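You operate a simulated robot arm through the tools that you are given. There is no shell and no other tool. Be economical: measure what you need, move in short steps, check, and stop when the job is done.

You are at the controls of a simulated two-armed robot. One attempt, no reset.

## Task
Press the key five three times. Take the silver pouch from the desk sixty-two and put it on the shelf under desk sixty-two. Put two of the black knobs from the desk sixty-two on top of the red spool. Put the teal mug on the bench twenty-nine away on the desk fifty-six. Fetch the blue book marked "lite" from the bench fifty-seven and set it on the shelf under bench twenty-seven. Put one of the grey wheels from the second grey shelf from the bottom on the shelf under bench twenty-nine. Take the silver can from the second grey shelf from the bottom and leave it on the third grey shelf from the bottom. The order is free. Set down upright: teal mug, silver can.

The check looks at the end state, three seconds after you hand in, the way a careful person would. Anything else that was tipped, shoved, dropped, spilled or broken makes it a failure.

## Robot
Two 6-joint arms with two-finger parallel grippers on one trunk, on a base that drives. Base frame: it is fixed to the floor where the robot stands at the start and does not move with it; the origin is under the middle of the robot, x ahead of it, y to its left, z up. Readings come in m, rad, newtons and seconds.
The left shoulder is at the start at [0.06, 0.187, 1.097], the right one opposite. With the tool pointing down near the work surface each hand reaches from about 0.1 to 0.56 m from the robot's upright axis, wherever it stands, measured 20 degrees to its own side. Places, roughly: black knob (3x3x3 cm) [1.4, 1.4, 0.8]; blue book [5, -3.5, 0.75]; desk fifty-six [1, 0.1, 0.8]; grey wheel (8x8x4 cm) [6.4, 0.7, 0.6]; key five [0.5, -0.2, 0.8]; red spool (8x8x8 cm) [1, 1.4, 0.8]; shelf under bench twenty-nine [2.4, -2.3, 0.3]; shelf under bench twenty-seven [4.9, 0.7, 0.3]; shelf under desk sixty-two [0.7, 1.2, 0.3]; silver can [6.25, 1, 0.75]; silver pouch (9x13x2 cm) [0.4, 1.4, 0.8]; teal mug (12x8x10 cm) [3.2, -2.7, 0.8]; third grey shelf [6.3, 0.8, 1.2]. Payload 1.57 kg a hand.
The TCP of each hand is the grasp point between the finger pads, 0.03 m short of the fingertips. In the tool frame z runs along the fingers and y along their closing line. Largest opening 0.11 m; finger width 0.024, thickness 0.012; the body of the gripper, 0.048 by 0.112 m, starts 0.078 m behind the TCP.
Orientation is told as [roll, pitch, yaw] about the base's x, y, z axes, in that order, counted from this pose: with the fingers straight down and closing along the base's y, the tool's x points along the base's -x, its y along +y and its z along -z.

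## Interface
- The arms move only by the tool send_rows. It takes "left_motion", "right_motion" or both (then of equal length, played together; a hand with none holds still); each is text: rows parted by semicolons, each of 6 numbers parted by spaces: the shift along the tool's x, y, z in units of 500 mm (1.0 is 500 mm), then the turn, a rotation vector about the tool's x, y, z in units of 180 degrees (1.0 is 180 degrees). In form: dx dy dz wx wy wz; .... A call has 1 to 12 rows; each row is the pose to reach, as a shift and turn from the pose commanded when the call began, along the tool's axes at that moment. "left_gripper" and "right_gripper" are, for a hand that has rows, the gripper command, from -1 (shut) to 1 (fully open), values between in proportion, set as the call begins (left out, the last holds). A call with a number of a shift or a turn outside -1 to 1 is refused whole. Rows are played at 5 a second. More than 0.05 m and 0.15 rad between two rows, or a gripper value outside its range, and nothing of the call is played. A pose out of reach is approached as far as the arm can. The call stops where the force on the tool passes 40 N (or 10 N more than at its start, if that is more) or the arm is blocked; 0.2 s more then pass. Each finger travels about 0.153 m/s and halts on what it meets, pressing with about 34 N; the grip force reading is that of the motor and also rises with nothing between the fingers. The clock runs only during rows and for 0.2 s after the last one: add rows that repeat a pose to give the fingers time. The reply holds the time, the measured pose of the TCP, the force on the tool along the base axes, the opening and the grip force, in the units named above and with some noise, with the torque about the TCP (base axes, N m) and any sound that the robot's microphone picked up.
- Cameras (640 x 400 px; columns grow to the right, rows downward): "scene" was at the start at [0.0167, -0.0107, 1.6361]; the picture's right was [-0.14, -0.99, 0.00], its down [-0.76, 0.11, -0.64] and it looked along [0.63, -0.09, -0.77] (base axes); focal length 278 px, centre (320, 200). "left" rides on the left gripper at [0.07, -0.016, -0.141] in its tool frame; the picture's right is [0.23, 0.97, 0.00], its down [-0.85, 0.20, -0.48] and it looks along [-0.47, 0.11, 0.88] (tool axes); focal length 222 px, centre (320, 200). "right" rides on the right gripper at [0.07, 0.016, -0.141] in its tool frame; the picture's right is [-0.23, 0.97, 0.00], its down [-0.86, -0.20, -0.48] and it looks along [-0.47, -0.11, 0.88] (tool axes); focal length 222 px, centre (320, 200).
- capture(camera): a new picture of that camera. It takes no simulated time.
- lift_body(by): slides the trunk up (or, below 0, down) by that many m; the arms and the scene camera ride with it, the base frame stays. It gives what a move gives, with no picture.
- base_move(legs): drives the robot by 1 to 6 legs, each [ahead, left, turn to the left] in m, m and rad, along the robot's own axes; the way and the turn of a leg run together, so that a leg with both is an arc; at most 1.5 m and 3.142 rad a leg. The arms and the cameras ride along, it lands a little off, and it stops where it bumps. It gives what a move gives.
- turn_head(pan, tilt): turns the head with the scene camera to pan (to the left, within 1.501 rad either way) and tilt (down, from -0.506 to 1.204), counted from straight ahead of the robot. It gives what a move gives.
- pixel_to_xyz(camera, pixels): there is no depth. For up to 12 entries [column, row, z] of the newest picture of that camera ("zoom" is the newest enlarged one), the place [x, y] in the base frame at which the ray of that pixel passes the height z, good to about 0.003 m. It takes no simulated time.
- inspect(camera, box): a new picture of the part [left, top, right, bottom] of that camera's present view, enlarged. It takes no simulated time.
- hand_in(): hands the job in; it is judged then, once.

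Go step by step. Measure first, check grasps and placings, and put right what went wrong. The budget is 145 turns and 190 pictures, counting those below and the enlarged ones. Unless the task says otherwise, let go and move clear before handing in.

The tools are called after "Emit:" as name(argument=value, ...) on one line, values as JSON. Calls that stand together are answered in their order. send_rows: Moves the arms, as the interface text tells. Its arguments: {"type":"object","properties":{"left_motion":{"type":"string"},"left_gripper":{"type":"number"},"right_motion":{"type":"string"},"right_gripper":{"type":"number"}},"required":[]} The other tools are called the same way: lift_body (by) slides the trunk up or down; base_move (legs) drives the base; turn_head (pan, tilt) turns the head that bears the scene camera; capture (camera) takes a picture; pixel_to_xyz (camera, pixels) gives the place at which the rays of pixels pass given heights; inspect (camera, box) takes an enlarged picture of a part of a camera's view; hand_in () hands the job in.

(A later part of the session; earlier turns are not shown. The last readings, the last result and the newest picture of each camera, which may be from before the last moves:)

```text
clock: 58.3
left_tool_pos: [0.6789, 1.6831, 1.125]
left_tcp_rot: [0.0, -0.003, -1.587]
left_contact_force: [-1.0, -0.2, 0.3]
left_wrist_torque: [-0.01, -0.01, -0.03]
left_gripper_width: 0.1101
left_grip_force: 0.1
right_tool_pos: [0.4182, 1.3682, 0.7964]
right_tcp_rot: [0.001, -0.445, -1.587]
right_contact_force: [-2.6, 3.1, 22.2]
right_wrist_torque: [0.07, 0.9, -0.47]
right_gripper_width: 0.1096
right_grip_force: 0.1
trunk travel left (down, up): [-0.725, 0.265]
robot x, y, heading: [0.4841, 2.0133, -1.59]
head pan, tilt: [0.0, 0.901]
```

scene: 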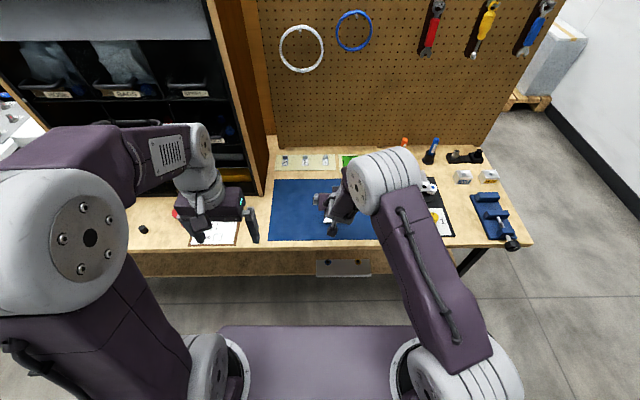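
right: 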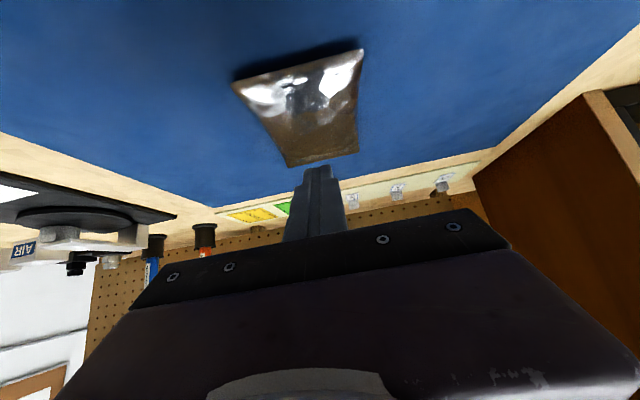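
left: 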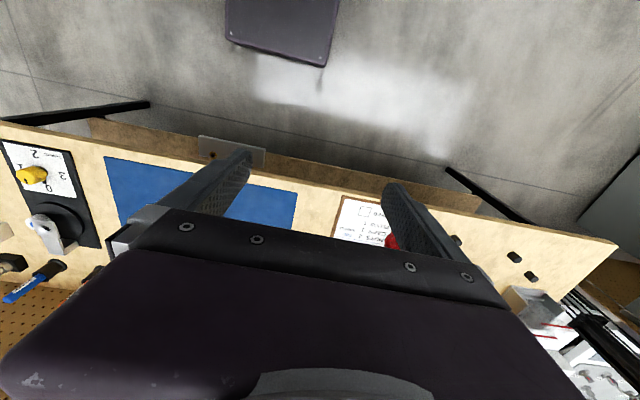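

Tips touch the mat at TCP z=0.796 (22 N). Easing up ~2.5 mm and closing.

Emit:
send_rows(right_motion="-0.0025 0 -0.0055 0 0 0;-0.0025 0 -0.0055 0 0 0")

Emit:
send_rows(right_motion="0 0 0 0 0 0;0 0 0 0 0 0;0 0 0 0 0 0;0 0 0 0 0 0", right_gripper=-1)

Emit:
send_rows(right_motion="-0.008 0 -0.017 0 0 0;-0.016 0 -0.034 0 0 0;-0.024 0 -0.051 0 0 0;-0.032 0 -0.068 0 0 0")

Emit:
capture(camera="right")

```text
clock: 58.9
left_tool_pos: [0.6793, 1.6799, 1.1236]
left_tcp_rot: [0.001, -0.002, -1.589]
left_contact_force: [-0.6, 0.2, -0.6]
left_wrist_torque: [0.01, -0.01, -0.01]
left_gripper_width: 0.1102
left_grip_force: 0.1
right_tool_pos: [0.4184, 1.3667, 0.7961]
right_tcp_rot: [-0.001, -0.439, -1.586]
right_contact_force: [-2.7, -1.0, 15.6]
right_wrist_torque: [-0.08, 0.27, 0.34]
right_gripper_width: 0.11
right_grip_force: 0.0
trunk travel left (down, up): [-0.725, 0.265]
robot x, y, heading: [0.4831, 2.0112, -1.583]
head pan, tilt: [0.0, 0.901]
```

```text
clock: 59.9
left_tool_pos: [0.6807, 1.682, 1.1229]
left_tcp_rot: [0.0, -0.003, -1.588]
left_contact_force: [0.9, -0.2, -0.3]
left_wrist_torque: [-0.03, -0.02, 0.0]
left_gripper_width: 0.1099
left_grip_force: 0.0
right_tool_pos: [0.4195, 1.3694, 0.7949]
right_tcp_rot: [0.0, -0.439, -1.587]
right_contact_force: [0.2, 6.0, 14.5]
right_wrist_torque: [0.2, -0.26, 0.08]
right_gripper_width: 0.0809
right_grip_force: 34.0
trunk travel left (down, up): [-0.725, 0.265]
robot x, y, heading: [0.4848, 2.0157, -1.589]
head pan, tilt: [0.0, 0.901]
```

```text
clock: 60.9
left_tool_pos: [0.681, 1.6787, 1.1224]
left_tcp_rot: [-0.001, 0.0, -1.588]
left_contact_force: [0.4, -0.3, -0.5]
left_wrist_torque: [-0.02, 0.0, -0.01]
left_gripper_width: 0.1101
left_grip_force: 0.1
right_tool_pos: [0.4187, 1.3672, 0.8326]
right_tcp_rot: [0.0, -0.436, -1.586]
right_contact_force: [0.5, 0.1, -0.3]
right_wrist_torque: [0.02, 0.02, -0.03]
right_gripper_width: 0.0808
right_grip_force: 34.0
trunk travel left (down, up): [-0.725, 0.265]
robot x, y, heading: [0.4864, 2.0124, -1.582]
head pan, tilt: [0.0, 0.901]
```

```text
159 pictures are left
```

right: 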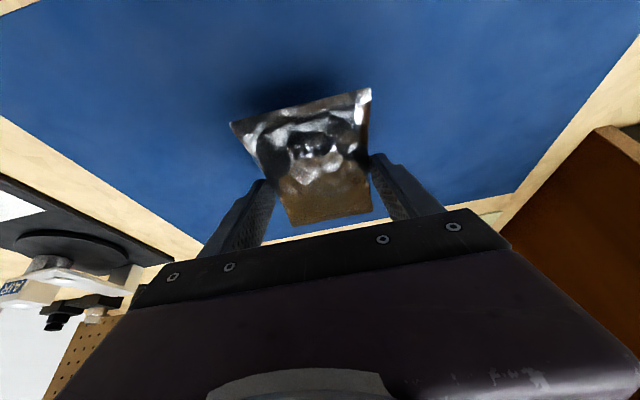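

Pouch is held (width 0.081). Lifting and pulling back clear of the desk edge.

Emit:
send_rows(right_motion="-0.042 0 -0.09 0 0 0;-0.085 0 -0.181 0 0 0;-0.008 0 -0.236 0 0 0;0.07 0 -0.29 0 0 0;0.147 0 -0.345 0 0 0;0.225 0 -0.4 0 0 0;0.302 0 -0.454 0 0 0;0.38 0 -0.509 0 0 0")

Emit:
base_move(legs=[[0, 0.4, 0]])

Emit:
capture(camera="scene")

```text
refused: row 2 steps farther than a row can; nothing moved
```

```text
clock: 63.4
left_tool_pos: [1.0851, 1.6723, 1.1236]
left_tcp_rot: [0.0, 0.0, -1.587]
left_contact_force: [0.1, 0.7, 0.4]
left_wrist_torque: [-0.02, -0.02, 0.01]
left_gripper_width: 0.11
left_grip_force: 0.2
right_tool_pos: [0.8249, 1.3615, 0.8322]
right_tcp_rot: [0.0, -0.436, -1.583]
right_contact_force: [-0.1, -0.1, -0.2]
right_wrist_torque: [-0.01, 0.04, -0.01]
right_gripper_width: 0.081
right_grip_force: 34.1
trunk travel left (down, up): [-0.725, 0.265]
robot x, y, heading: [0.8894, 2.0058, -1.58]
head pan, tilt: [0.0, 0.901]
```

```text
158 pictures are left
```

scene: 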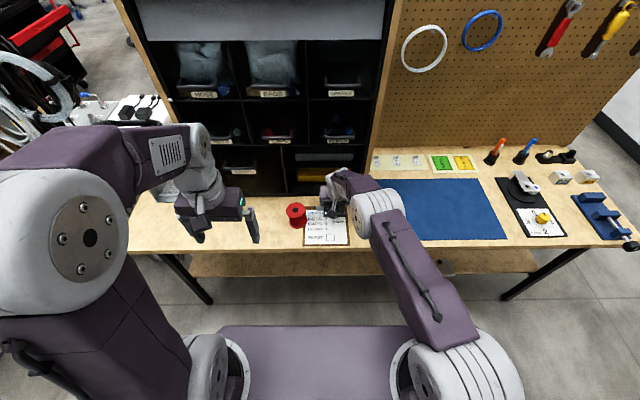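

The rows were refused but the base strafed anyway; luckily the low hand touched nothing (spool and clipboard intact, forces ~0). Retracting now with smaller rows.

Emit:
send_rows(right_motion="-0.04 0 -0.085 0 0 0;-0.08 0 -0.17 0 0 0;-0.008 0 -0.226 0 0 0;0.062 0 -0.28 0 0 0;0.132 0 -0.335 0 0 0;0.202 0 -0.39 0 0 0;0.272 0 -0.444 0 0 0;0.33 0 -0.49 0 0 0;0.38 0 -0.509 0 0 0;0.38 0 -0.509 0 0 0")

Emit:
capture(camera="scene")

```text
clock: 65.6
left_tool_pos: [1.0861, 1.6733, 1.123]
left_tcp_rot: [0.0, 0.0, -1.585]
left_contact_force: [0.1, -0.6, -0.8]
left_wrist_torque: [-0.01, -0.02, 0.01]
left_gripper_width: 0.1098
left_grip_force: 0.1
right_tool_pos: [0.8294, 1.6387, 0.9825]
right_tcp_rot: [0.0, -0.436, -1.582]
right_contact_force: [0.5, 0.1, 0.1]
right_wrist_torque: [0.0, 0.03, -0.01]
right_gripper_width: 0.0806
right_grip_force: 34.3
trunk travel left (down, up): [-0.725, 0.265]
robot x, y, heading: [0.8885, 2.009, -1.584]
head pan, tilt: [0.0, 0.901]
```

```text
157 pictures are left
```

scene: 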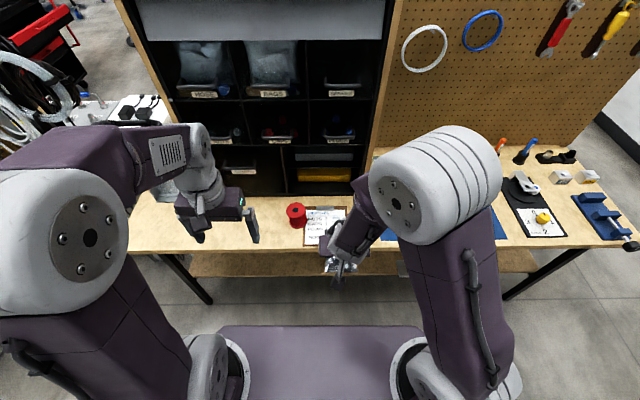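

Hand is clear of the desk edge. Checking how far forward the elbow reaches before lowering the trunk.

Emit:
pixel_to_xyz(camera="scene", pixels=[[435, 130, 1.2], [435, 130, 1.3], [435, 130, 1.4], [205, 130, 1.3], [320, 270, 0.95], [190, 277, 0.3], [540, 272, 0.3]])

```text
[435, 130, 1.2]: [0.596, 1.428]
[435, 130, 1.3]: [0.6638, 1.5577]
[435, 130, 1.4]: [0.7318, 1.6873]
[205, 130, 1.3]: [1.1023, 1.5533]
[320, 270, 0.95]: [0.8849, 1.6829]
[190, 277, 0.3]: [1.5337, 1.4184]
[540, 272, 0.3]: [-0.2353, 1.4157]
```

Elbow front could be near y≈1.56, so I'll back off 0.2 m before lowering the trunk 0.55 m.

Emit:
base_move(legs=[[-0.2, 0, 0]])

Emit:
lift_body(by=-0.55)

Emit:
turn_head(pan=0, tilt=0.55)

Emit:
capture(camera="scene")

Emit:
capture(camera="right")

```text
clock: 67.2
left_tool_pos: [1.0881, 1.8741, 1.1227]
left_tcp_rot: [0.001, 0.0, -1.586]
left_contact_force: [0.5, -0.3, 0.7]
left_wrist_torque: [0.04, -0.02, 0.03]
left_gripper_width: 0.1099
left_grip_force: 0.0
right_tool_pos: [0.8318, 1.8393, 0.9814]
right_tcp_rot: [0.001, -0.437, -1.585]
right_contact_force: [-0.4, 0.1, -0.7]
right_wrist_torque: [-0.01, -0.02, 0.01]
right_gripper_width: 0.0809
right_grip_force: 34.5
trunk travel left (down, up): [-0.725, 0.265]
robot x, y, heading: [0.8936, 2.2079, -1.585]
head pan, tilt: [0.0, 0.901]
```

```text
refused: -0.55 is not a number from -0.4 to 0.4
```

```text
clock: 68.0
left_tool_pos: [1.0876, 1.8752, 1.1225]
left_tcp_rot: [0.001, 0.002, -1.584]
left_contact_force: [0.3, 0.5, 0.5]
left_wrist_torque: [0.0, 0.02, 0.04]
left_gripper_width: 0.1099
left_grip_force: 0.0
right_tool_pos: [0.8318, 1.8411, 0.982]
right_tcp_rot: [0.0, -0.436, -1.585]
right_contact_force: [0.2, -1.2, -0.5]
right_wrist_torque: [-0.01, 0.02, -0.02]
right_gripper_width: 0.0807
right_grip_force: 34.1
trunk travel left (down, up): [-0.725, 0.265]
robot x, y, heading: [0.89, 2.2077, -1.587]
head pan, tilt: [0.0, 0.55]
```

```text
156 pictures are left
```

scene: 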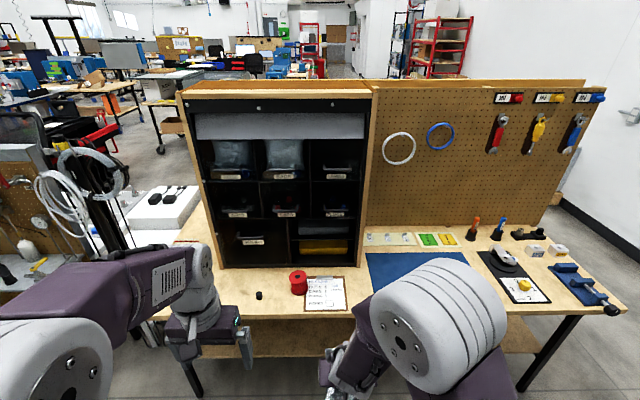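

```text
155 pictures are left
```

right: 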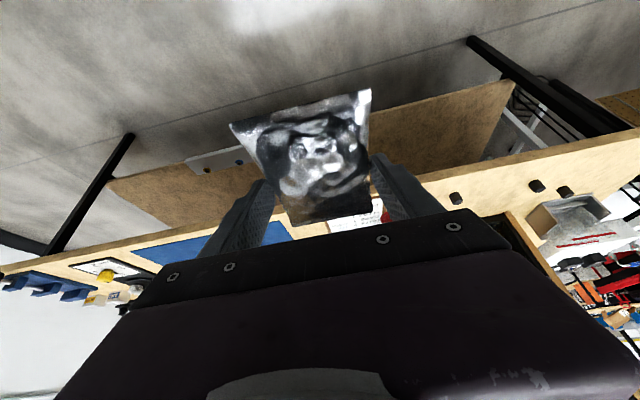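

Lift is limited to 0.4 m per call, so I'll lower in two steps of 0.3 and 0.26. The shelf looks empty in the right view.

Emit:
lift_body(by=-0.3)

Emit:
lift_body(by=-0.26)

Emit:
capture(camera="scene")

Emit:
capture(camera="right")

```text
clock: 71.0
left_tool_pos: [1.0886, 1.8742, 0.8225]
left_tcp_rot: [0.001, 0.0, -1.585]
left_contact_force: [0.1, -1.2, 0.7]
left_wrist_torque: [0.03, 0.0, -0.02]
left_gripper_width: 0.11
left_grip_force: 0.1
right_tool_pos: [0.8319, 1.8408, 0.6819]
right_tcp_rot: [0.0, -0.437, -1.583]
right_contact_force: [-0.6, 0.5, 0.3]
right_wrist_torque: [-0.01, -0.03, 0.0]
right_gripper_width: 0.0809
right_grip_force: 34.1
trunk travel left (down, up): [-0.425, 0.565]
robot x, y, heading: [0.8926, 2.2078, -1.584]
head pan, tilt: [0.0, 0.55]
```

```text
clock: 73.7
left_tool_pos: [1.0893, 1.8749, 0.5627]
left_tcp_rot: [0.0, 0.0, -1.585]
left_contact_force: [-0.1, 0.2, 0.0]
left_wrist_torque: [0.04, -0.02, -0.01]
left_gripper_width: 0.1101
left_grip_force: 0.2
right_tool_pos: [0.8306, 1.8417, 0.4225]
right_tcp_rot: [0.0, -0.437, -1.584]
right_contact_force: [-0.7, -0.2, -0.3]
right_wrist_torque: [-0.01, -0.02, 0.01]
right_gripper_width: 0.0807
right_grip_force: 34.1
trunk travel left (down, up): [-0.165, 0.825]
robot x, y, heading: [0.8899, 2.2074, -1.587]
head pan, tilt: [0.0, 0.55]
```

```text
154 pictures are left
```

scene: 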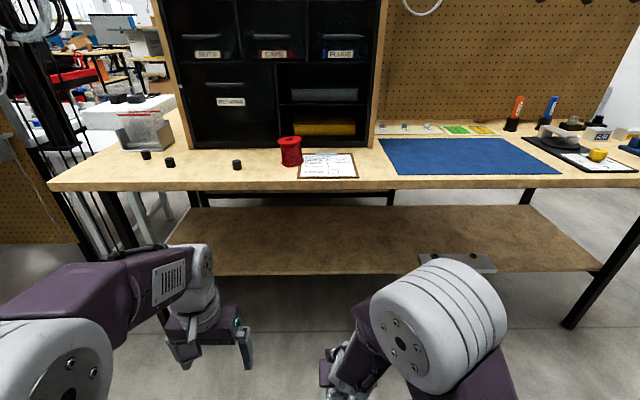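

```text
153 pictures are left
```

right: 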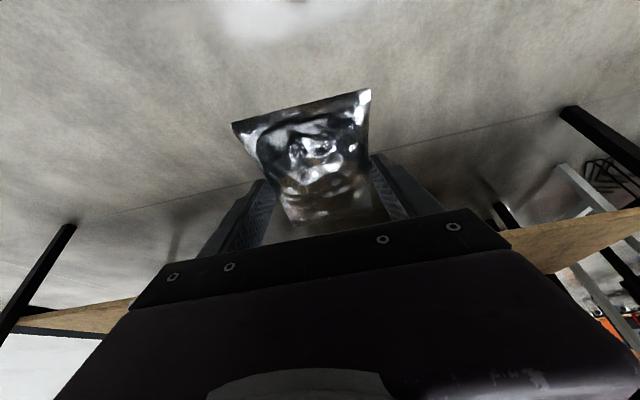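

Shelf is empty around x≈0.8, with the grey box sitting on its edge near x≈0.4. Checking shelf edge and height from this new viewpoint.

Emit:
pixel_to_xyz(camera="scene", pixels=[[300, 269, 0.28], [300, 269, 0.3], [300, 269, 0.32], [300, 207, 0.3], [430, 260, 0.3], [230, 190, 0.75]])

```text
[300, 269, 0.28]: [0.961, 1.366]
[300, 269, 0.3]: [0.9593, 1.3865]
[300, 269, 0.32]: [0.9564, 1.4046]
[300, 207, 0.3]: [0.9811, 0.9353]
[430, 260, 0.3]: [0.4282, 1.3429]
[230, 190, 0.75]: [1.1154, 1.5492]
```

Raising the right hand 0.14 m relative to the trunk, then lowering the trunk 0.16 m so the elbow stays well below the desktop.

Emit:
send_rows(right_motion="-0.04 0 -0.082 0 0 0;-0.08 0 -0.164 0 0 0;-0.118 0 -0.253 0 0 0;-0.118 0 -0.253 0 0 0")

Emit:
lift_body(by=-0.16)

Emit:
base_move(legs=[[0.2, 0, 0]])

Emit:
capture(camera="scene")

```text
clock: 74.7
left_tool_pos: [1.0884, 1.8748, 0.5623]
left_tcp_rot: [0.0, 0.002, -1.584]
left_contact_force: [-0.4, 0.9, -0.3]
left_wrist_torque: [0.01, 0.02, -0.05]
left_gripper_width: 0.1099
left_grip_force: 0.0
right_tool_pos: [0.8311, 1.8416, 0.5649]
right_tcp_rot: [0.0, -0.436, -1.585]
right_contact_force: [0.0, -0.4, -0.9]
right_wrist_torque: [0.0, -0.03, 0.0]
right_gripper_width: 0.0806
right_grip_force: 33.8
trunk travel left (down, up): [-0.165, 0.825]
robot x, y, heading: [0.8906, 2.208, -1.583]
head pan, tilt: [0.0, 0.55]
```

```text
clock: 76.5
left_tool_pos: [1.0876, 1.875, 0.4031]
left_tcp_rot: [0.0, 0.0, -1.586]
left_contact_force: [-0.2, -0.1, -0.2]
left_wrist_torque: [-0.03, -0.06, 0.0]
left_gripper_width: 0.1097
left_grip_force: 0.0
right_tool_pos: [0.8317, 1.841, 0.4055]
right_tcp_rot: [0.0, -0.436, -1.585]
right_contact_force: [0.4, 0.5, -0.1]
right_wrist_torque: [0.03, -0.01, 0.02]
right_gripper_width: 0.0808
right_grip_force: 33.9
trunk travel left (down, up): [-0.005, 0.985]
robot x, y, heading: [0.8932, 2.2073, -1.588]
head pan, tilt: [0.0, 0.55]
```

```text
clock: 78.1
left_tool_pos: [1.0829, 1.6709, 0.4035]
left_tcp_rot: [0.001, 0.0, -1.591]
left_contact_force: [0.1, 0.2, -0.3]
left_wrist_torque: [0.01, -0.04, 0.0]
left_gripper_width: 0.1101
left_grip_force: 0.0
right_tool_pos: [0.8255, 1.6386, 0.4055]
right_tcp_rot: [-0.002, -0.437, -1.587]
right_contact_force: [0.1, 0.0, 0.6]
right_wrist_torque: [-0.01, 0.0, 0.01]
right_gripper_width: 0.0808
right_grip_force: 34.2
trunk travel left (down, up): [-0.005, 0.985]
robot x, y, heading: [0.8869, 2.0045, -1.587]
head pan, tilt: [0.0, 0.55]
```

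```text
152 pictures are left
```

scene: 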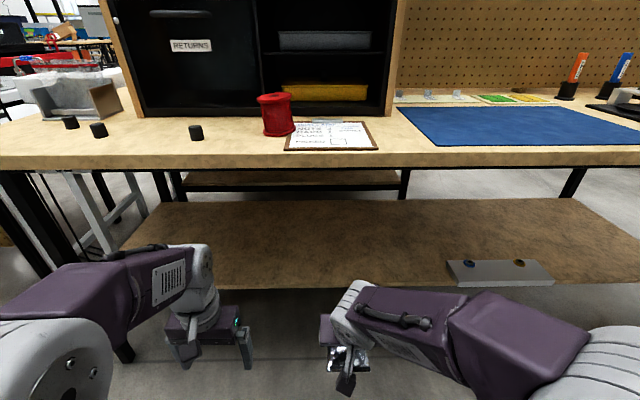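

Forearm is now low and sideways, well under desk height. Extending the hand 0.32 m forward over the shelf.

Emit:
send_rows(right_motion="-0.083 0 0.0387 0 0 0;-0.166 0 0.077 0 0 0;-0.249 0 0.116 0 0 0;-0.331 0 0.155 0 0 0;-0.414 0 0.194 0 0 0;-0.497 0 0.232 0 0 0;-0.58 0 0.271 0 0 0;-0.58 0 0.271 0 0 0")

Emit:
capture(camera="scene")

Emit:
capture(camera="right")

```text
clock: 79.9
left_tool_pos: [1.0845, 1.6719, 0.4022]
left_tcp_rot: [0.0, -0.001, -1.59]
left_contact_force: [-0.3, -0.4, 0.4]
left_wrist_torque: [-0.01, -0.01, 0.0]
left_gripper_width: 0.1103
left_grip_force: 0.0
right_tool_pos: [0.8179, 1.3392, 0.3995]
right_tcp_rot: [0.001, -0.434, -1.588]
right_contact_force: [-0.3, 0.1, -0.9]
right_wrist_torque: [0.0, -0.03, -0.01]
right_gripper_width: 0.0806
right_grip_force: 33.9
right hand out of reach, approached as far as the arm can: row 7, 8
trunk travel left (down, up): [-0.005, 0.985]
robot x, y, heading: [0.8883, 2.0044, -1.589]
head pan, tilt: [0.0, 0.55]
```

```text
151 pictures are left
```

scene: 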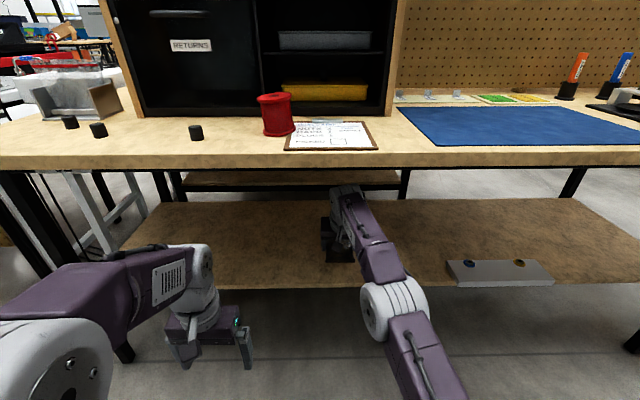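

```text
150 pictures are left
```

right: 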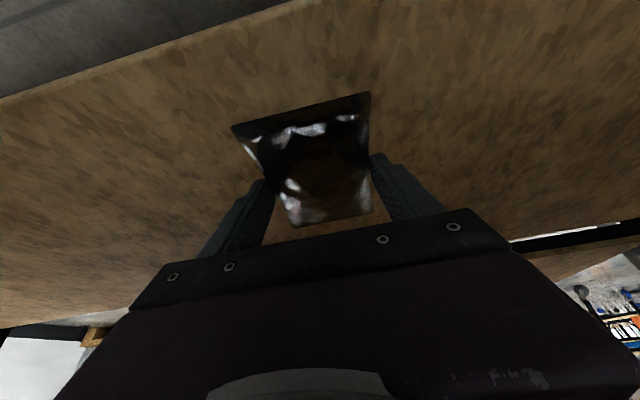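

Pouch is just within the shelf edge (near end ~1.39 vs edge ~1.40). Driving forward 7 cm to get it deeper.

Emit:
base_move(legs=[[0.08, 0, 0]])

Emit:
send_rows(right_motion="0.017 0 0.036 0 0 0;0.03 0 0.063 0 0 0;0.038 0 0.082 0 0 0;0.042 0 0.091 0 0 0;0.046 0 0.1 0 0 0;0.05 0 0.109 0 0 0;0.055 0 0.118 0 0 0")

Emit:
inspect(camera="scene", box=[240, 180, 440, 305])

```text
clock: 81.0
left_tool_pos: [1.0818, 1.5927, 0.4021]
left_tcp_rot: [0.001, -0.001, -1.589]
left_contact_force: [1.0, -0.1, -0.1]
left_wrist_torque: [0.0, 0.01, 0.0]
left_gripper_width: 0.1099
left_grip_force: 0.1
right_tool_pos: [0.8179, 1.2595, 0.3988]
right_tcp_rot: [-0.001, -0.436, -1.589]
right_contact_force: [0.3, -0.5, -0.8]
right_wrist_torque: [0.0, 0.01, 0.0]
right_gripper_width: 0.0805
right_grip_force: 33.9
trunk travel left (down, up): [-0.005, 0.985]
robot x, y, heading: [0.8893, 1.9248, -1.584]
head pan, tilt: [0.0, 0.55]
```

```text
clock: 81.9
left_tool_pos: [1.0822, 1.5942, 0.4027]
left_tcp_rot: [0.0, -0.004, -1.587]
left_contact_force: [-0.4, -0.7, 0.5]
left_wrist_torque: [-0.01, -0.03, 0.0]
left_gripper_width: 0.1101
left_grip_force: 0.0
right_tool_pos: [0.8171, 1.2577, 0.3617]
right_tcp_rot: [0.001, -0.46, -1.588]
right_contact_force: [0.4, 1.5, 18.5]
right_wrist_torque: [0.46, -0.07, 0.02]
right_gripper_width: 0.0808
right_grip_force: 33.8
trunk travel left (down, up): [-0.005, 0.985]
robot x, y, heading: [0.8913, 1.9284, -1.588]
head pan, tilt: [0.0, 0.55]
stopped in row 4 (right hand): the force on the tool passed its limit at 44 N (the readings are from after the stop); the commanded pose is now the measured one
```

```text
3.20 times, centred on (340, 242) of scene
```

zoom: 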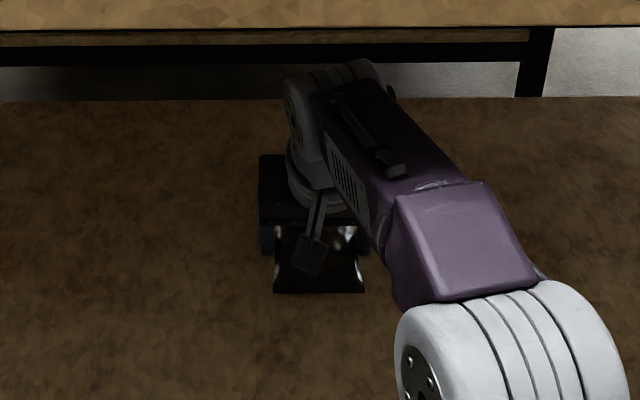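

Pouch touched the shelf at TCP z=0.362. Opening and lifting off.

Emit:
send_rows(right_motion="0 0 0 0 0 0;0 0 0 0 0 0;0 0 0 0 0 0", right_gripper=1)

Emit:
send_rows(right_motion="-0.03 0 -0.064 0 0 0;-0.06 0 -0.128 0 0 0;-0.06 0 -0.128 0 0 0")

Emit:
capture(camera="right")

```text
clock: 82.7
left_tool_pos: [1.0831, 1.5949, 0.4042]
left_tcp_rot: [-0.003, -0.004, -1.587]
left_contact_force: [0.3, -0.5, 0.1]
left_wrist_torque: [-0.01, 0.0, 0.01]
left_gripper_width: 0.1101
left_grip_force: 0.0
right_tool_pos: [0.8203, 1.2583, 0.3618]
right_tcp_rot: [0.001, -0.46, -1.586]
right_contact_force: [25.5, -4.3, 28.7]
right_wrist_torque: [-0.19, 0.47, 0.35]
right_gripper_width: 0.0873
right_grip_force: 0.1
trunk travel left (down, up): [-0.005, 0.985]
robot x, y, heading: [0.8866, 1.9274, -1.591]
head pan, tilt: [0.0, 0.55]
```

```text
clock: 83.5
left_tool_pos: [1.082, 1.5926, 0.4021]
left_tcp_rot: [0.0, -0.003, -1.589]
left_contact_force: [0.5, 0.2, 0.1]
left_wrist_torque: [0.0, 0.0, -0.03]
left_gripper_width: 0.11
left_grip_force: 0.0
right_tool_pos: [0.8154, 1.2664, 0.4256]
right_tcp_rot: [-0.001, -0.446, -1.588]
right_contact_force: [0.5, 0.1, 0.2]
right_wrist_torque: [-0.01, 0.03, -0.01]
right_gripper_width: 0.1099
right_grip_force: 0.1
right hand out of reach, approached as far as the arm can: row 2, 3
trunk travel left (down, up): [-0.005, 0.985]
robot x, y, heading: [0.8909, 1.9277, -1.584]
head pan, tilt: [0.0, 0.55]
```

```text
148 pictures are left
```

right: 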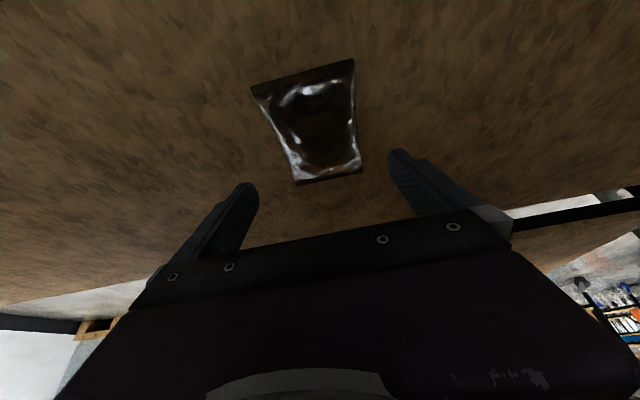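

Pouch is lying flat on the shelf. Backing straight out, then raising the trunk.

Emit:
base_move(legs=[[-0.42, 0, 0]])

Emit:
lift_body(by=0.4)

Emit:
lift_body(by=0.32)

Emit:
capture(camera="scene")

```text
clock: 86.1
left_tool_pos: [1.0913, 2.0169, 0.4032]
left_tcp_rot: [-0.002, -0.001, -1.59]
left_contact_force: [-0.1, 1.1, -0.5]
left_wrist_torque: [0.0, 0.0, -0.05]
left_gripper_width: 0.1099
left_grip_force: 0.1
right_tool_pos: [0.8235, 1.6915, 0.4256]
right_tcp_rot: [0.0, -0.45, -1.588]
right_contact_force: [-0.5, -0.1, 0.3]
right_wrist_torque: [0.0, 0.01, -0.01]
right_gripper_width: 0.1101
right_grip_force: 0.1
trunk travel left (down, up): [-0.005, 0.985]
robot x, y, heading: [0.8943, 2.352, -1.591]
head pan, tilt: [0.0, 0.55]
```

```text
clock: 90.0
left_tool_pos: [1.0891, 2.0166, 0.8021]
left_tcp_rot: [0.0, 0.001, -1.592]
left_contact_force: [-0.3, 0.5, 0.2]
left_wrist_torque: [0.01, -0.02, 0.0]
left_gripper_width: 0.1098
left_grip_force: 0.0
right_tool_pos: [0.8235, 1.6908, 0.8259]
right_tcp_rot: [0.002, -0.448, -1.588]
right_contact_force: [0.3, -1.4, -1.1]
right_wrist_torque: [-0.02, 0.03, 0.02]
right_gripper_width: 0.11
right_grip_force: 0.1
trunk travel left (down, up): [-0.405, 0.585]
robot x, y, heading: [0.8935, 2.3523, -1.589]
head pan, tilt: [0.0, 0.55]
```

```text
clock: 93.1
left_tool_pos: [1.0884, 2.0151, 1.1223]
left_tcp_rot: [0.0, 0.0, -1.59]
left_contact_force: [0.4, 0.0, -0.2]
left_wrist_torque: [-0.01, -0.02, 0.0]
left_gripper_width: 0.1101
left_grip_force: 0.1
right_tool_pos: [0.823, 1.6899, 1.1459]
right_tcp_rot: [0.0, -0.448, -1.59]
right_contact_force: [1.0, 0.0, 0.0]
right_wrist_torque: [0.04, -0.02, 0.02]
right_gripper_width: 0.1101
right_grip_force: 0.0
trunk travel left (down, up): [-0.725, 0.265]
robot x, y, heading: [0.895, 2.3507, -1.587]
head pan, tilt: [0.0, 0.55]
```

```text
147 pictures are left
```

scene: 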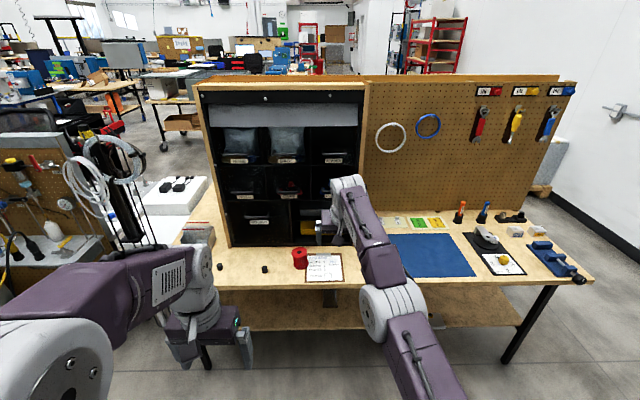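

Next the knobs and spool. Straightening and tucking the right hand, then moving 0.25 m left and closer.

Emit:
send_rows(right_motion="0.0585 -0.045 -0.028 0 0.018 0;0.117 -0.09 -0.0565 0 0.036 0;0.1755 -0.135 -0.085 0 0.054 0;0.234 -0.18 -0.113 0 0.0715 0;0.2925 -0.225 -0.141 0 0.089 0;0.351 -0.27 -0.17 0 0.107 0;0.41 -0.315 -0.198 0 0.125 0;0.468 -0.36 -0.226 0 0.143 0;0.468 -0.36 -0.226 0 0.143 0")

Emit:
base_move(legs=[[0.36, 0.3, 0.016]])

Emit:
turn_head(pan=0, tilt=0.85)

Emit:
capture(camera="scene")

Emit:
capture(camera="left")

Emit:
capture(camera="right")

```text
clock: 95.1
left_tool_pos: [1.0893, 2.0183, 1.1225]
left_tcp_rot: [0.0, -0.002, -1.59]
left_contact_force: [1.5, 0.1, 0.4]
left_wrist_torque: [-0.03, 0.0, 0.03]
left_gripper_width: 0.1099
left_grip_force: 0.1
right_tool_pos: [0.62, 1.8216, 1.1915]
right_tcp_rot: [0.003, 0.01, -1.588]
right_contact_force: [1.0, -0.4, 0.3]
right_wrist_torque: [-0.01, 0.02, -0.04]
right_gripper_width: 0.1097
right_grip_force: 0.0
right hand out of reach, approached as far as the arm can: row 1, 2, 3, 4, 5, 6, 7, 8, 9
trunk travel left (down, up): [-0.725, 0.265]
robot x, y, heading: [0.8931, 2.3473, -1.587]
head pan, tilt: [0.0, 0.55]
```

```text
clock: 98.0
left_tool_pos: [1.4011, 1.6552, 1.1228]
left_tcp_rot: [0.0, 0.001, -1.562]
left_contact_force: [-0.5, 0.6, -0.5]
left_wrist_torque: [0.01, 0.02, -0.01]
left_gripper_width: 0.1103
left_grip_force: 0.2
right_tool_pos: [0.9386, 1.4463, 1.1896]
right_tcp_rot: [0.002, 0.008, -1.562]
right_contact_force: [-0.4, -0.8, 0.0]
right_wrist_torque: [0.01, 0.01, -0.01]
right_gripper_width: 0.1099
right_grip_force: 0.0
trunk travel left (down, up): [-0.725, 0.265]
robot x, y, heading: [1.1999, 1.9823, -1.561]
head pan, tilt: [0.0, 0.55]
```

```text
clock: 98.8
left_tool_pos: [1.4012, 1.6544, 1.1221]
left_tcp_rot: [0.001, 0.0, -1.561]
left_contact_force: [-0.3, 0.0, -0.6]
left_wrist_torque: [-0.04, 0.0, -0.03]
left_gripper_width: 0.11
left_grip_force: 0.0
right_tool_pos: [0.939, 1.4451, 1.1889]
right_tcp_rot: [0.001, 0.006, -1.561]
right_contact_force: [-0.5, -0.6, 0.2]
right_wrist_torque: [0.01, 0.01, 0.01]
right_gripper_width: 0.11
right_grip_force: 0.1
trunk travel left (down, up): [-0.725, 0.265]
robot x, y, heading: [1.1964, 1.9816, -1.562]
head pan, tilt: [0.0, 0.85]
```

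```text
146 pictures are left
```

scene: 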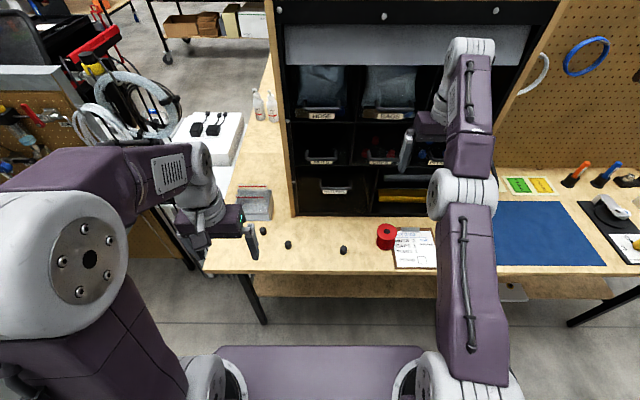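

```text
145 pictures are left
```

left: 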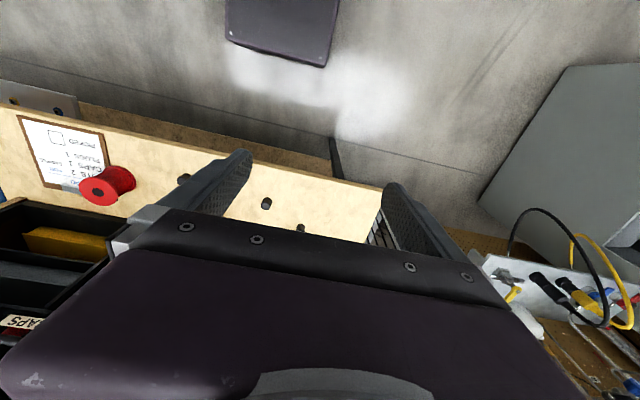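

```text
144 pictures are left
```

right: 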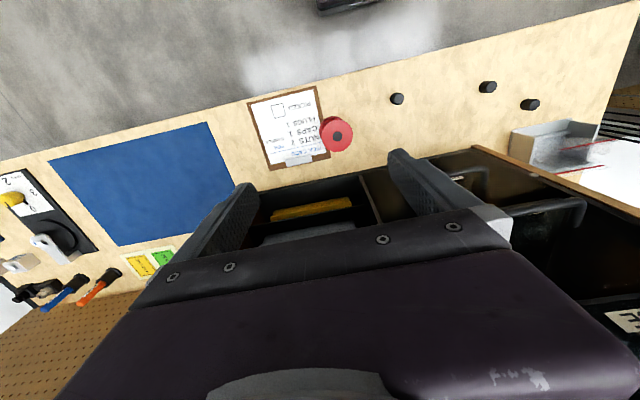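

Knobs at scene (343,250),(288,244),(264,231); spool stands upright, flange top at (386,230). Enlarging and measuring.

Emit:
pixel_to_xyz(camera="scene", pixels=[[343, 248, 0.79], [288, 243, 0.79], [264, 230, 0.79], [386, 229, 0.84]])

Emit:
pixel_to_xyz(camera="right", pixels=[[397, 98, 0.79], [487, 87, 0.79], [530, 104, 0.79], [337, 135, 0.84], [337, 135, 0.82]])

Emit:
inspect(camera="scene", box=[240, 200, 440, 300])

Emit:
inspect(camera="right", box=[290, 60, 550, 180])

```text
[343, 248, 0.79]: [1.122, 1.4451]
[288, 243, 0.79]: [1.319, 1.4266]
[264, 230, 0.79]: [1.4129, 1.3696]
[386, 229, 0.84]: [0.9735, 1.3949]
```

```text
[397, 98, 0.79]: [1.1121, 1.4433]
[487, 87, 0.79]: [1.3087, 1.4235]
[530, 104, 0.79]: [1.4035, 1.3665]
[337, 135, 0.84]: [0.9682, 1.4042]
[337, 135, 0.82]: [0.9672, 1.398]
```

```text
3.20 times, centred on (340, 250) of scene
```

zoom: 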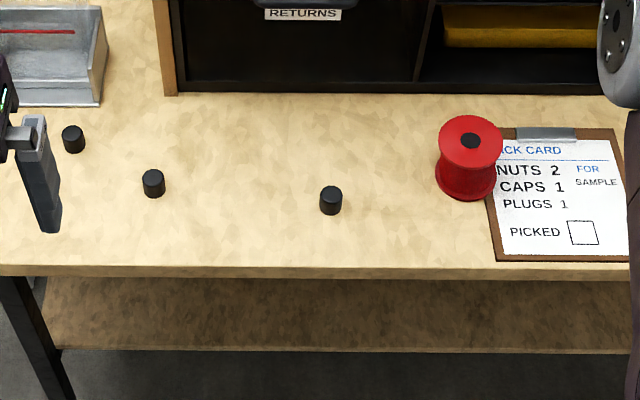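

```text
2.46 times, centred on (420, 120) of right
```

zoom: 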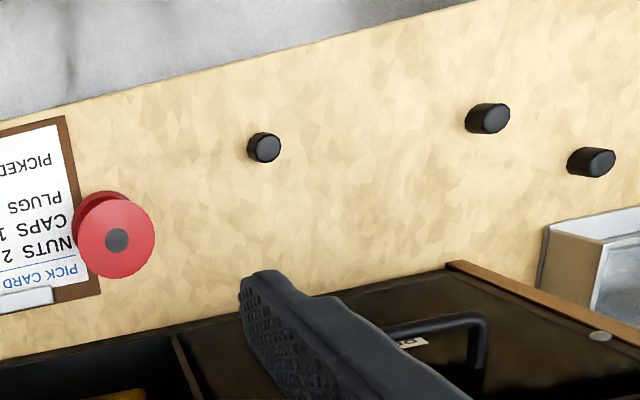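

Using knobs at (1.117,1.444) and (1.314,1.425); spool top centre (0.971,1.398). Moving the right hand over the first knob, half open, then driving 6 cm closer.

Emit:
send_rows(right_motion="0.015 0.051 0.068 0 0 0;0.03 0.102 0.137 0 0 0;0.045 0.153 0.205 0 0 0;0.06 0.204 0.273 0 0 0;0.075 0.255 0.341 0 0 0;0.09 0.306 0.41 0 0 0;0.105 0.357 0.478 0 0 0;0.105 0.357 0.478 0 0 0", right_gripper=0.2)

Emit:
base_move(legs=[[0.06, 0, 0]])

Emit:
capture(camera="right")

Emit:
capture(camera="scene")

```text
clock: 100.6
left_tool_pos: [1.402, 1.6547, 1.1219]
left_tcp_rot: [0.002, 0.0, -1.564]
left_contact_force: [0.5, -0.3, -0.3]
left_wrist_torque: [-0.01, 0.0, -0.01]
left_gripper_width: 0.1099
left_grip_force: 0.0
right_tool_pos: [1.1213, 1.455, 1.1418]
right_tcp_rot: [-0.021, 0.103, -1.561]
right_contact_force: [0.0, -0.4, 0.1]
right_wrist_torque: [0.01, 0.0, 0.04]
right_gripper_width: 0.066
right_grip_force: 0.0
right hand out of reach, approached as far as the arm can: row 1, 2, 3, 4, 5, 6, 7, 8
trunk travel left (down, up): [-0.725, 0.265]
robot x, y, heading: [1.1992, 1.9863, -1.562]
head pan, tilt: [0.0, 0.85]
```

```text
clock: 101.5
left_tool_pos: [1.4042, 1.5991, 1.1244]
left_tcp_rot: [0.002, -0.003, -1.562]
left_contact_force: [-0.6, -0.2, 0.2]
left_wrist_torque: [0.0, 0.03, -0.02]
left_gripper_width: 0.11
left_grip_force: 0.1
right_tool_pos: [1.1225, 1.3994, 1.1454]
right_tcp_rot: [-0.02, 0.1, -1.562]
right_contact_force: [0.1, 0.1, 1.0]
right_wrist_torque: [-0.01, -0.01, 0.0]
right_gripper_width: 0.0658
right_grip_force: 0.0
trunk travel left (down, up): [-0.725, 0.265]
robot x, y, heading: [1.1977, 1.9269, -1.558]
head pan, tilt: [0.0, 0.85]
```

```text
141 pictures are left
```

right: 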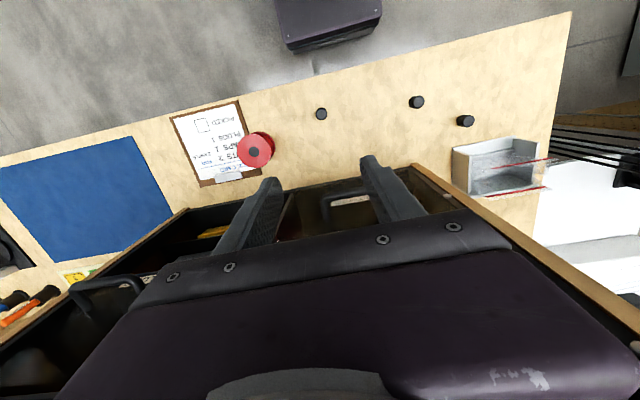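

```text
140 pictures are left
```

scene: 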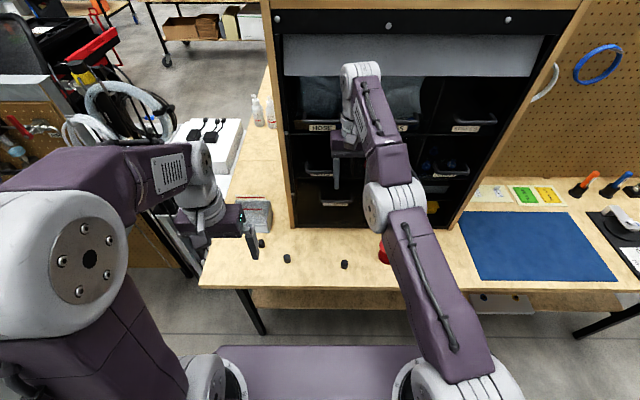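

The right arm is stretched nearly straight and lags its command (tool tilt 0.1 left, z 1.14). I'll nudge it straight down to bend the elbow again and see how it responds.

Emit:
send_rows(right_motion="0 0 0.05 0 0 0;0 0 0.1 0 0 0;0 0 0.15 0 0 0;0 0 0.15 0 0 0;0 0 0.15 0 0 0")

Emit:
capture(camera="scene")

```text
clock: 102.7
left_tool_pos: [1.4034, 1.5973, 1.1226]
left_tcp_rot: [-0.001, -0.001, -1.56]
left_contact_force: [-0.4, -0.8, 0.3]
left_wrist_torque: [0.0, 0.01, -0.02]
left_gripper_width: 0.1101
left_grip_force: 0.0
right_tool_pos: [1.1237, 1.3954, 1.1433]
right_tcp_rot: [-0.018, 0.102, -1.561]
right_contact_force: [0.0, 0.8, -0.5]
right_wrist_torque: [0.02, 0.03, 0.01]
right_gripper_width: 0.0663
right_grip_force: 0.1
right hand out of reach, approached as far as the arm can: row 1, 2, 3, 4, 5
trunk travel left (down, up): [-0.725, 0.265]
robot x, y, heading: [1.1972, 1.9221, -1.553]
head pan, tilt: [0.0, 0.85]
```

```text
139 pictures are left
```

scene: 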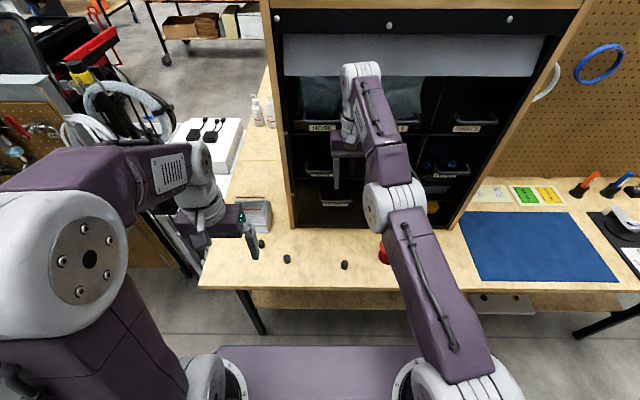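

The arm seems stuck in an elbow-down branch at its wrist limit. I'll back into free space, stretch it out with the fingers level, then sweep downward so the elbow bends up again.

Emit:
base_move(legs=[[-0.5, 0, 0]])

Emit:
send_rows(right_motion="-0.075 0 -0.05 0 -0.0417 0;-0.15 0 -0.1 0 -0.083 0;-0.225 0 -0.15 0 -0.125 0;-0.3 0 -0.2 0 -0.167 0;-0.375 0 -0.25 0 -0.208 0;-0.45 0 -0.3 0 -0.25 0;-0.525 0 -0.35 0 -0.292 0;-0.6 0 -0.4 0 -0.333 0;-0.675 0 -0.45 0 -0.375 0;-0.75 0 -0.5 0 -0.417 0;-0.825 0 -0.55 0 -0.458 0;-0.9 0 -0.6 0 -0.5 0")

Emit:
capture(camera="scene")

```text
clock: 105.7
left_tool_pos: [1.3962, 2.0999, 1.1227]
left_tcp_rot: [-0.002, -0.001, -1.574]
left_contact_force: [-0.3, -0.4, 0.2]
left_wrist_torque: [0.0, 0.0, 0.0]
left_gripper_width: 0.1098
left_grip_force: 0.0
right_tool_pos: [1.113, 1.9051, 1.1426]
right_tcp_rot: [-0.018, 0.103, -1.573]
right_contact_force: [0.1, 1.1, -0.8]
right_wrist_torque: [0.03, 0.0, -0.03]
right_gripper_width: 0.0662
right_grip_force: 0.0
trunk travel left (down, up): [-0.725, 0.265]
robot x, y, heading: [1.1977, 2.4337, -1.576]
head pan, tilt: [0.0, 0.85]
```

```text
clock: 108.3
left_tool_pos: [1.3937, 2.1023, 1.1231]
left_tcp_rot: [0.002, -0.001, -1.571]
left_contact_force: [-1.0, -0.4, -0.1]
left_wrist_torque: [-0.03, -0.04, 0.01]
left_gripper_width: 0.1098
left_grip_force: 0.1
right_tool_pos: [1.0838, 1.6247, 1.3387]
right_tcp_rot: [-0.16, -1.468, -1.41]
right_contact_force: [-0.8, 0.6, -0.9]
right_wrist_torque: [-0.04, 0.0, 0.07]
right_gripper_width: 0.0662
right_grip_force: 0.0
right hand out of reach, approached as far as the arm can: row 1, 2, 3, 4, 5, 6, 7, 8, 9, 10, 11, 12
trunk travel left (down, up): [-0.725, 0.265]
robot x, y, heading: [1.1987, 2.4322, -1.568]
head pan, tilt: [0.0, 0.85]
```

```text
138 pictures are left
```

scene: 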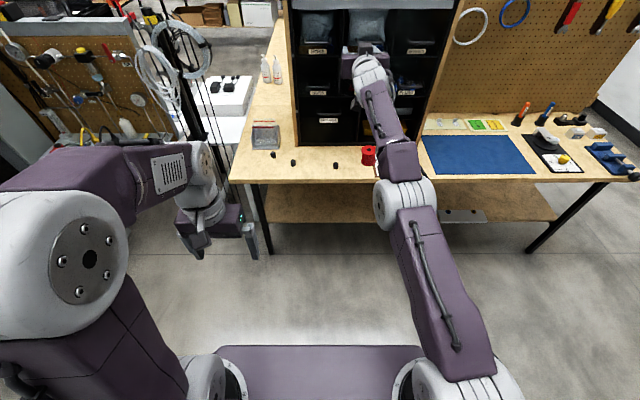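

It responded: now extended with fingers level at z 1.34. Sweeping downward at full stretch.

Emit:
send_rows(right_motion="0.09 0 0.02 0 0 0;0.18 0 0.03 0 0 0;0.27 0 0.04 0 0 0;0.36 0 0.05 0 0 0;0.45 0 0.05 0 0 0;0.54 0 0.05 0 0 0;0.63 0 0.05 0 0 0;0.63 0 0.05 0 0 0")

Emit:
capture(camera="scene")

```text
clock: 110.1
left_tool_pos: [1.397, 2.1019, 1.1224]
left_tcp_rot: [0.0, -0.001, -1.573]
left_contact_force: [-0.3, -0.4, 0.2]
left_wrist_torque: [0.03, 0.0, -0.05]
left_gripper_width: 0.1101
left_grip_force: 0.1
right_tool_pos: [1.0883, 1.621, 1.023]
right_tcp_rot: [-0.185, -1.465, -1.389]
right_contact_force: [-0.3, 0.2, -0.3]
right_wrist_torque: [0.0, -0.01, -0.02]
right_gripper_width: 0.0658
right_grip_force: 0.0
right hand out of reach, approached as far as the arm can: row 2, 3, 4, 5, 6, 7, 8
trunk travel left (down, up): [-0.725, 0.265]
robot x, y, heading: [1.1965, 2.431, -1.573]
head pan, tilt: [0.0, 0.85]
```

```text
137 pictures are left
```

scene: 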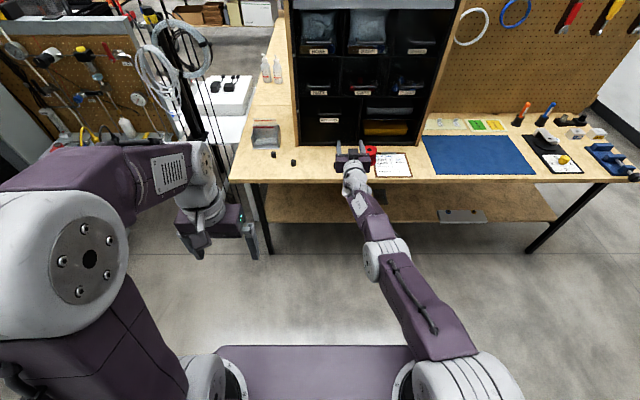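

It swept down to z 1.02. Pulling straight back 0.2 m with the fingers level to see which way the elbow bends.

Emit:
send_rows(right_motion="0 0 -0.09 0 0 0;0 0 -0.18 0 0 0;0 0 -0.27 0 0 0;0 0 -0.36 0 0 0;0 0 -0.44 0 0 0;0 0 -0.44 0 0 0")

Emit:
capture(camera="scene")

```text
clock: 111.5
left_tool_pos: [1.3951, 2.1013, 1.1221]
left_tcp_rot: [0.001, 0.001, -1.571]
left_contact_force: [-0.1, 0.2, 0.5]
left_wrist_torque: [0.02, -0.03, -0.04]
left_gripper_width: 0.11
left_grip_force: 0.0
right_tool_pos: [1.1128, 1.6351, 0.9936]
right_tcp_rot: [-0.189, -1.467, -1.384]
right_contact_force: [-0.3, -0.1, 0.3]
right_wrist_torque: [-0.02, -0.02, -0.01]
right_gripper_width: 0.066
right_grip_force: 0.0
right hand out of reach, approached as far as the arm can: row 1, 2, 3, 4, 5, 6
trunk travel left (down, up): [-0.725, 0.265]
robot x, y, heading: [1.1958, 2.4334, -1.572]
head pan, tilt: [0.0, 0.85]
```

```text
136 pictures are left
```

scene: 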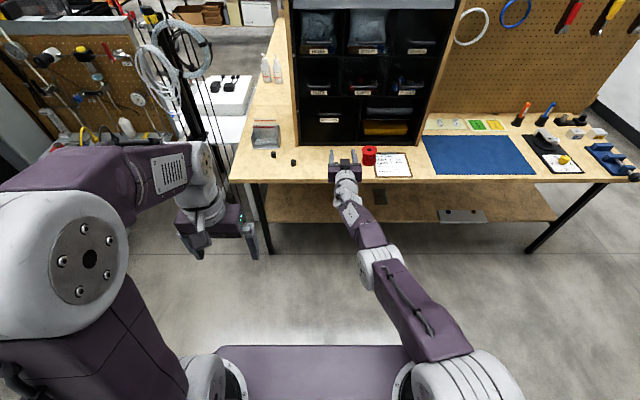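

Still straight, just sliding sideways. With the command now inside its reach, I'll back off 0.12 m and sweep down again so the elbow gets pushed to the upper side.

Emit:
base_move(legs=[[-0.12, 0, 0]])

Emit:
send_rows(right_motion="0.09 0 0 0 0 0;0.18 0 0 0 0 0;0.27 0 0 0 0 0;0.36 0 0 0 0 0;0.45 0 0 0 0 0;0.54 0 0 0 0 0;0.63 0 0 0 0 0;0.72 0 0 0 0 0;0.72 0 0 0 0 0")

Emit:
capture(camera="scene")

```text
clock: 112.8
left_tool_pos: [1.3962, 2.2185, 1.1215]
left_tcp_rot: [0.001, 0.0, -1.574]
left_contact_force: [0.5, -0.3, 0.3]
left_wrist_torque: [-0.03, 0.02, 0.05]
left_gripper_width: 0.11
left_grip_force: 0.1
right_tool_pos: [1.1109, 1.7531, 0.9911]
right_tcp_rot: [-0.184, -1.466, -1.389]
right_contact_force: [0.2, -0.3, 0.1]
right_wrist_torque: [0.01, 0.02, -0.02]
right_gripper_width: 0.0659
right_grip_force: 0.2
trunk travel left (down, up): [-0.725, 0.265]
robot x, y, heading: [1.1952, 2.5563, -1.575]
head pan, tilt: [0.0, 0.85]
```

```text
clock: 114.8
left_tool_pos: [1.3962, 2.2217, 1.1218]
left_tcp_rot: [-0.001, 0.001, -1.574]
left_contact_force: [-0.4, 0.5, -0.4]
left_wrist_torque: [-0.01, 0.0, 0.0]
left_gripper_width: 0.1103
left_grip_force: 0.0
right_tool_pos: [1.0954, 1.8992, 0.7698]
right_tcp_rot: [-0.187, -1.465, -1.389]
right_contact_force: [-0.2, -0.2, -0.3]
right_wrist_torque: [-0.03, -0.01, 0.0]
right_gripper_width: 0.0661
right_grip_force: 0.1
right hand out of reach, approached as far as the arm can: row 1, 2, 3, 4, 5, 6, 7, 8, 9
trunk travel left (down, up): [-0.725, 0.265]
robot x, y, heading: [1.1956, 2.5494, -1.574]
head pan, tilt: [0.0, 0.85]
```

```text
135 pictures are left
```

scene: 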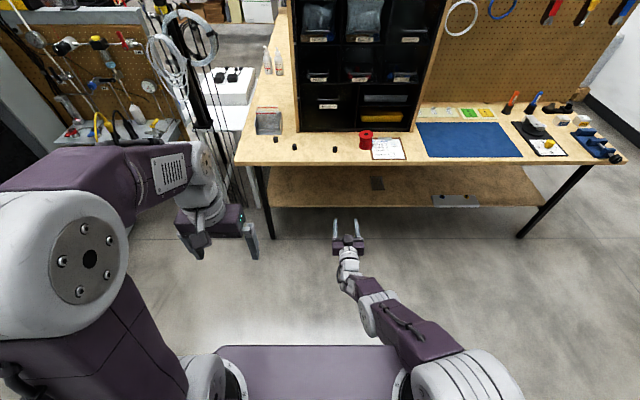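

Arm went down to z 0.77 but still won't pull in. I'll check whether the elbow is truly straight by projecting shoulder, elbow and wrist pixels.

Emit:
pixel_to_xyz(camera="scene", pixels=[[378, 312, 0.8], [378, 312, 0.9], [378, 312, 1.0], [378, 312, 1.1], [347, 265, 0.77], [460, 372, 1.1], [347, 240, 0.77]])

Emit:
inspect(camera="scene", box=[300, 200, 540, 400])

```text
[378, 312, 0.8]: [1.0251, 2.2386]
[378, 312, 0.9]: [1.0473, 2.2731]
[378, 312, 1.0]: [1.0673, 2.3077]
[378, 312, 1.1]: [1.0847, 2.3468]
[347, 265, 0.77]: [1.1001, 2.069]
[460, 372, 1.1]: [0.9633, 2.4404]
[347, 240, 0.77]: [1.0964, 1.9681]
```

```text
2.00 times, centred on (420, 300) of scene
```

zoom: 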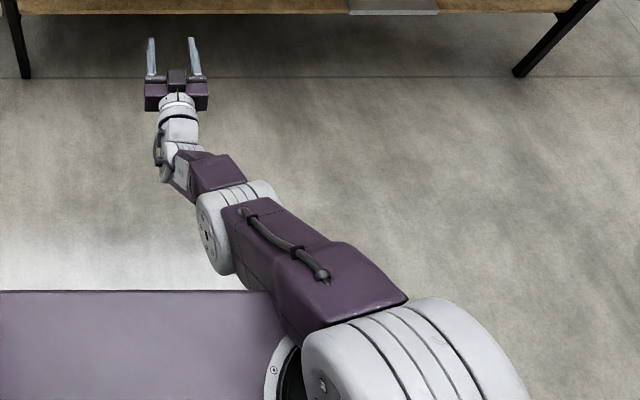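

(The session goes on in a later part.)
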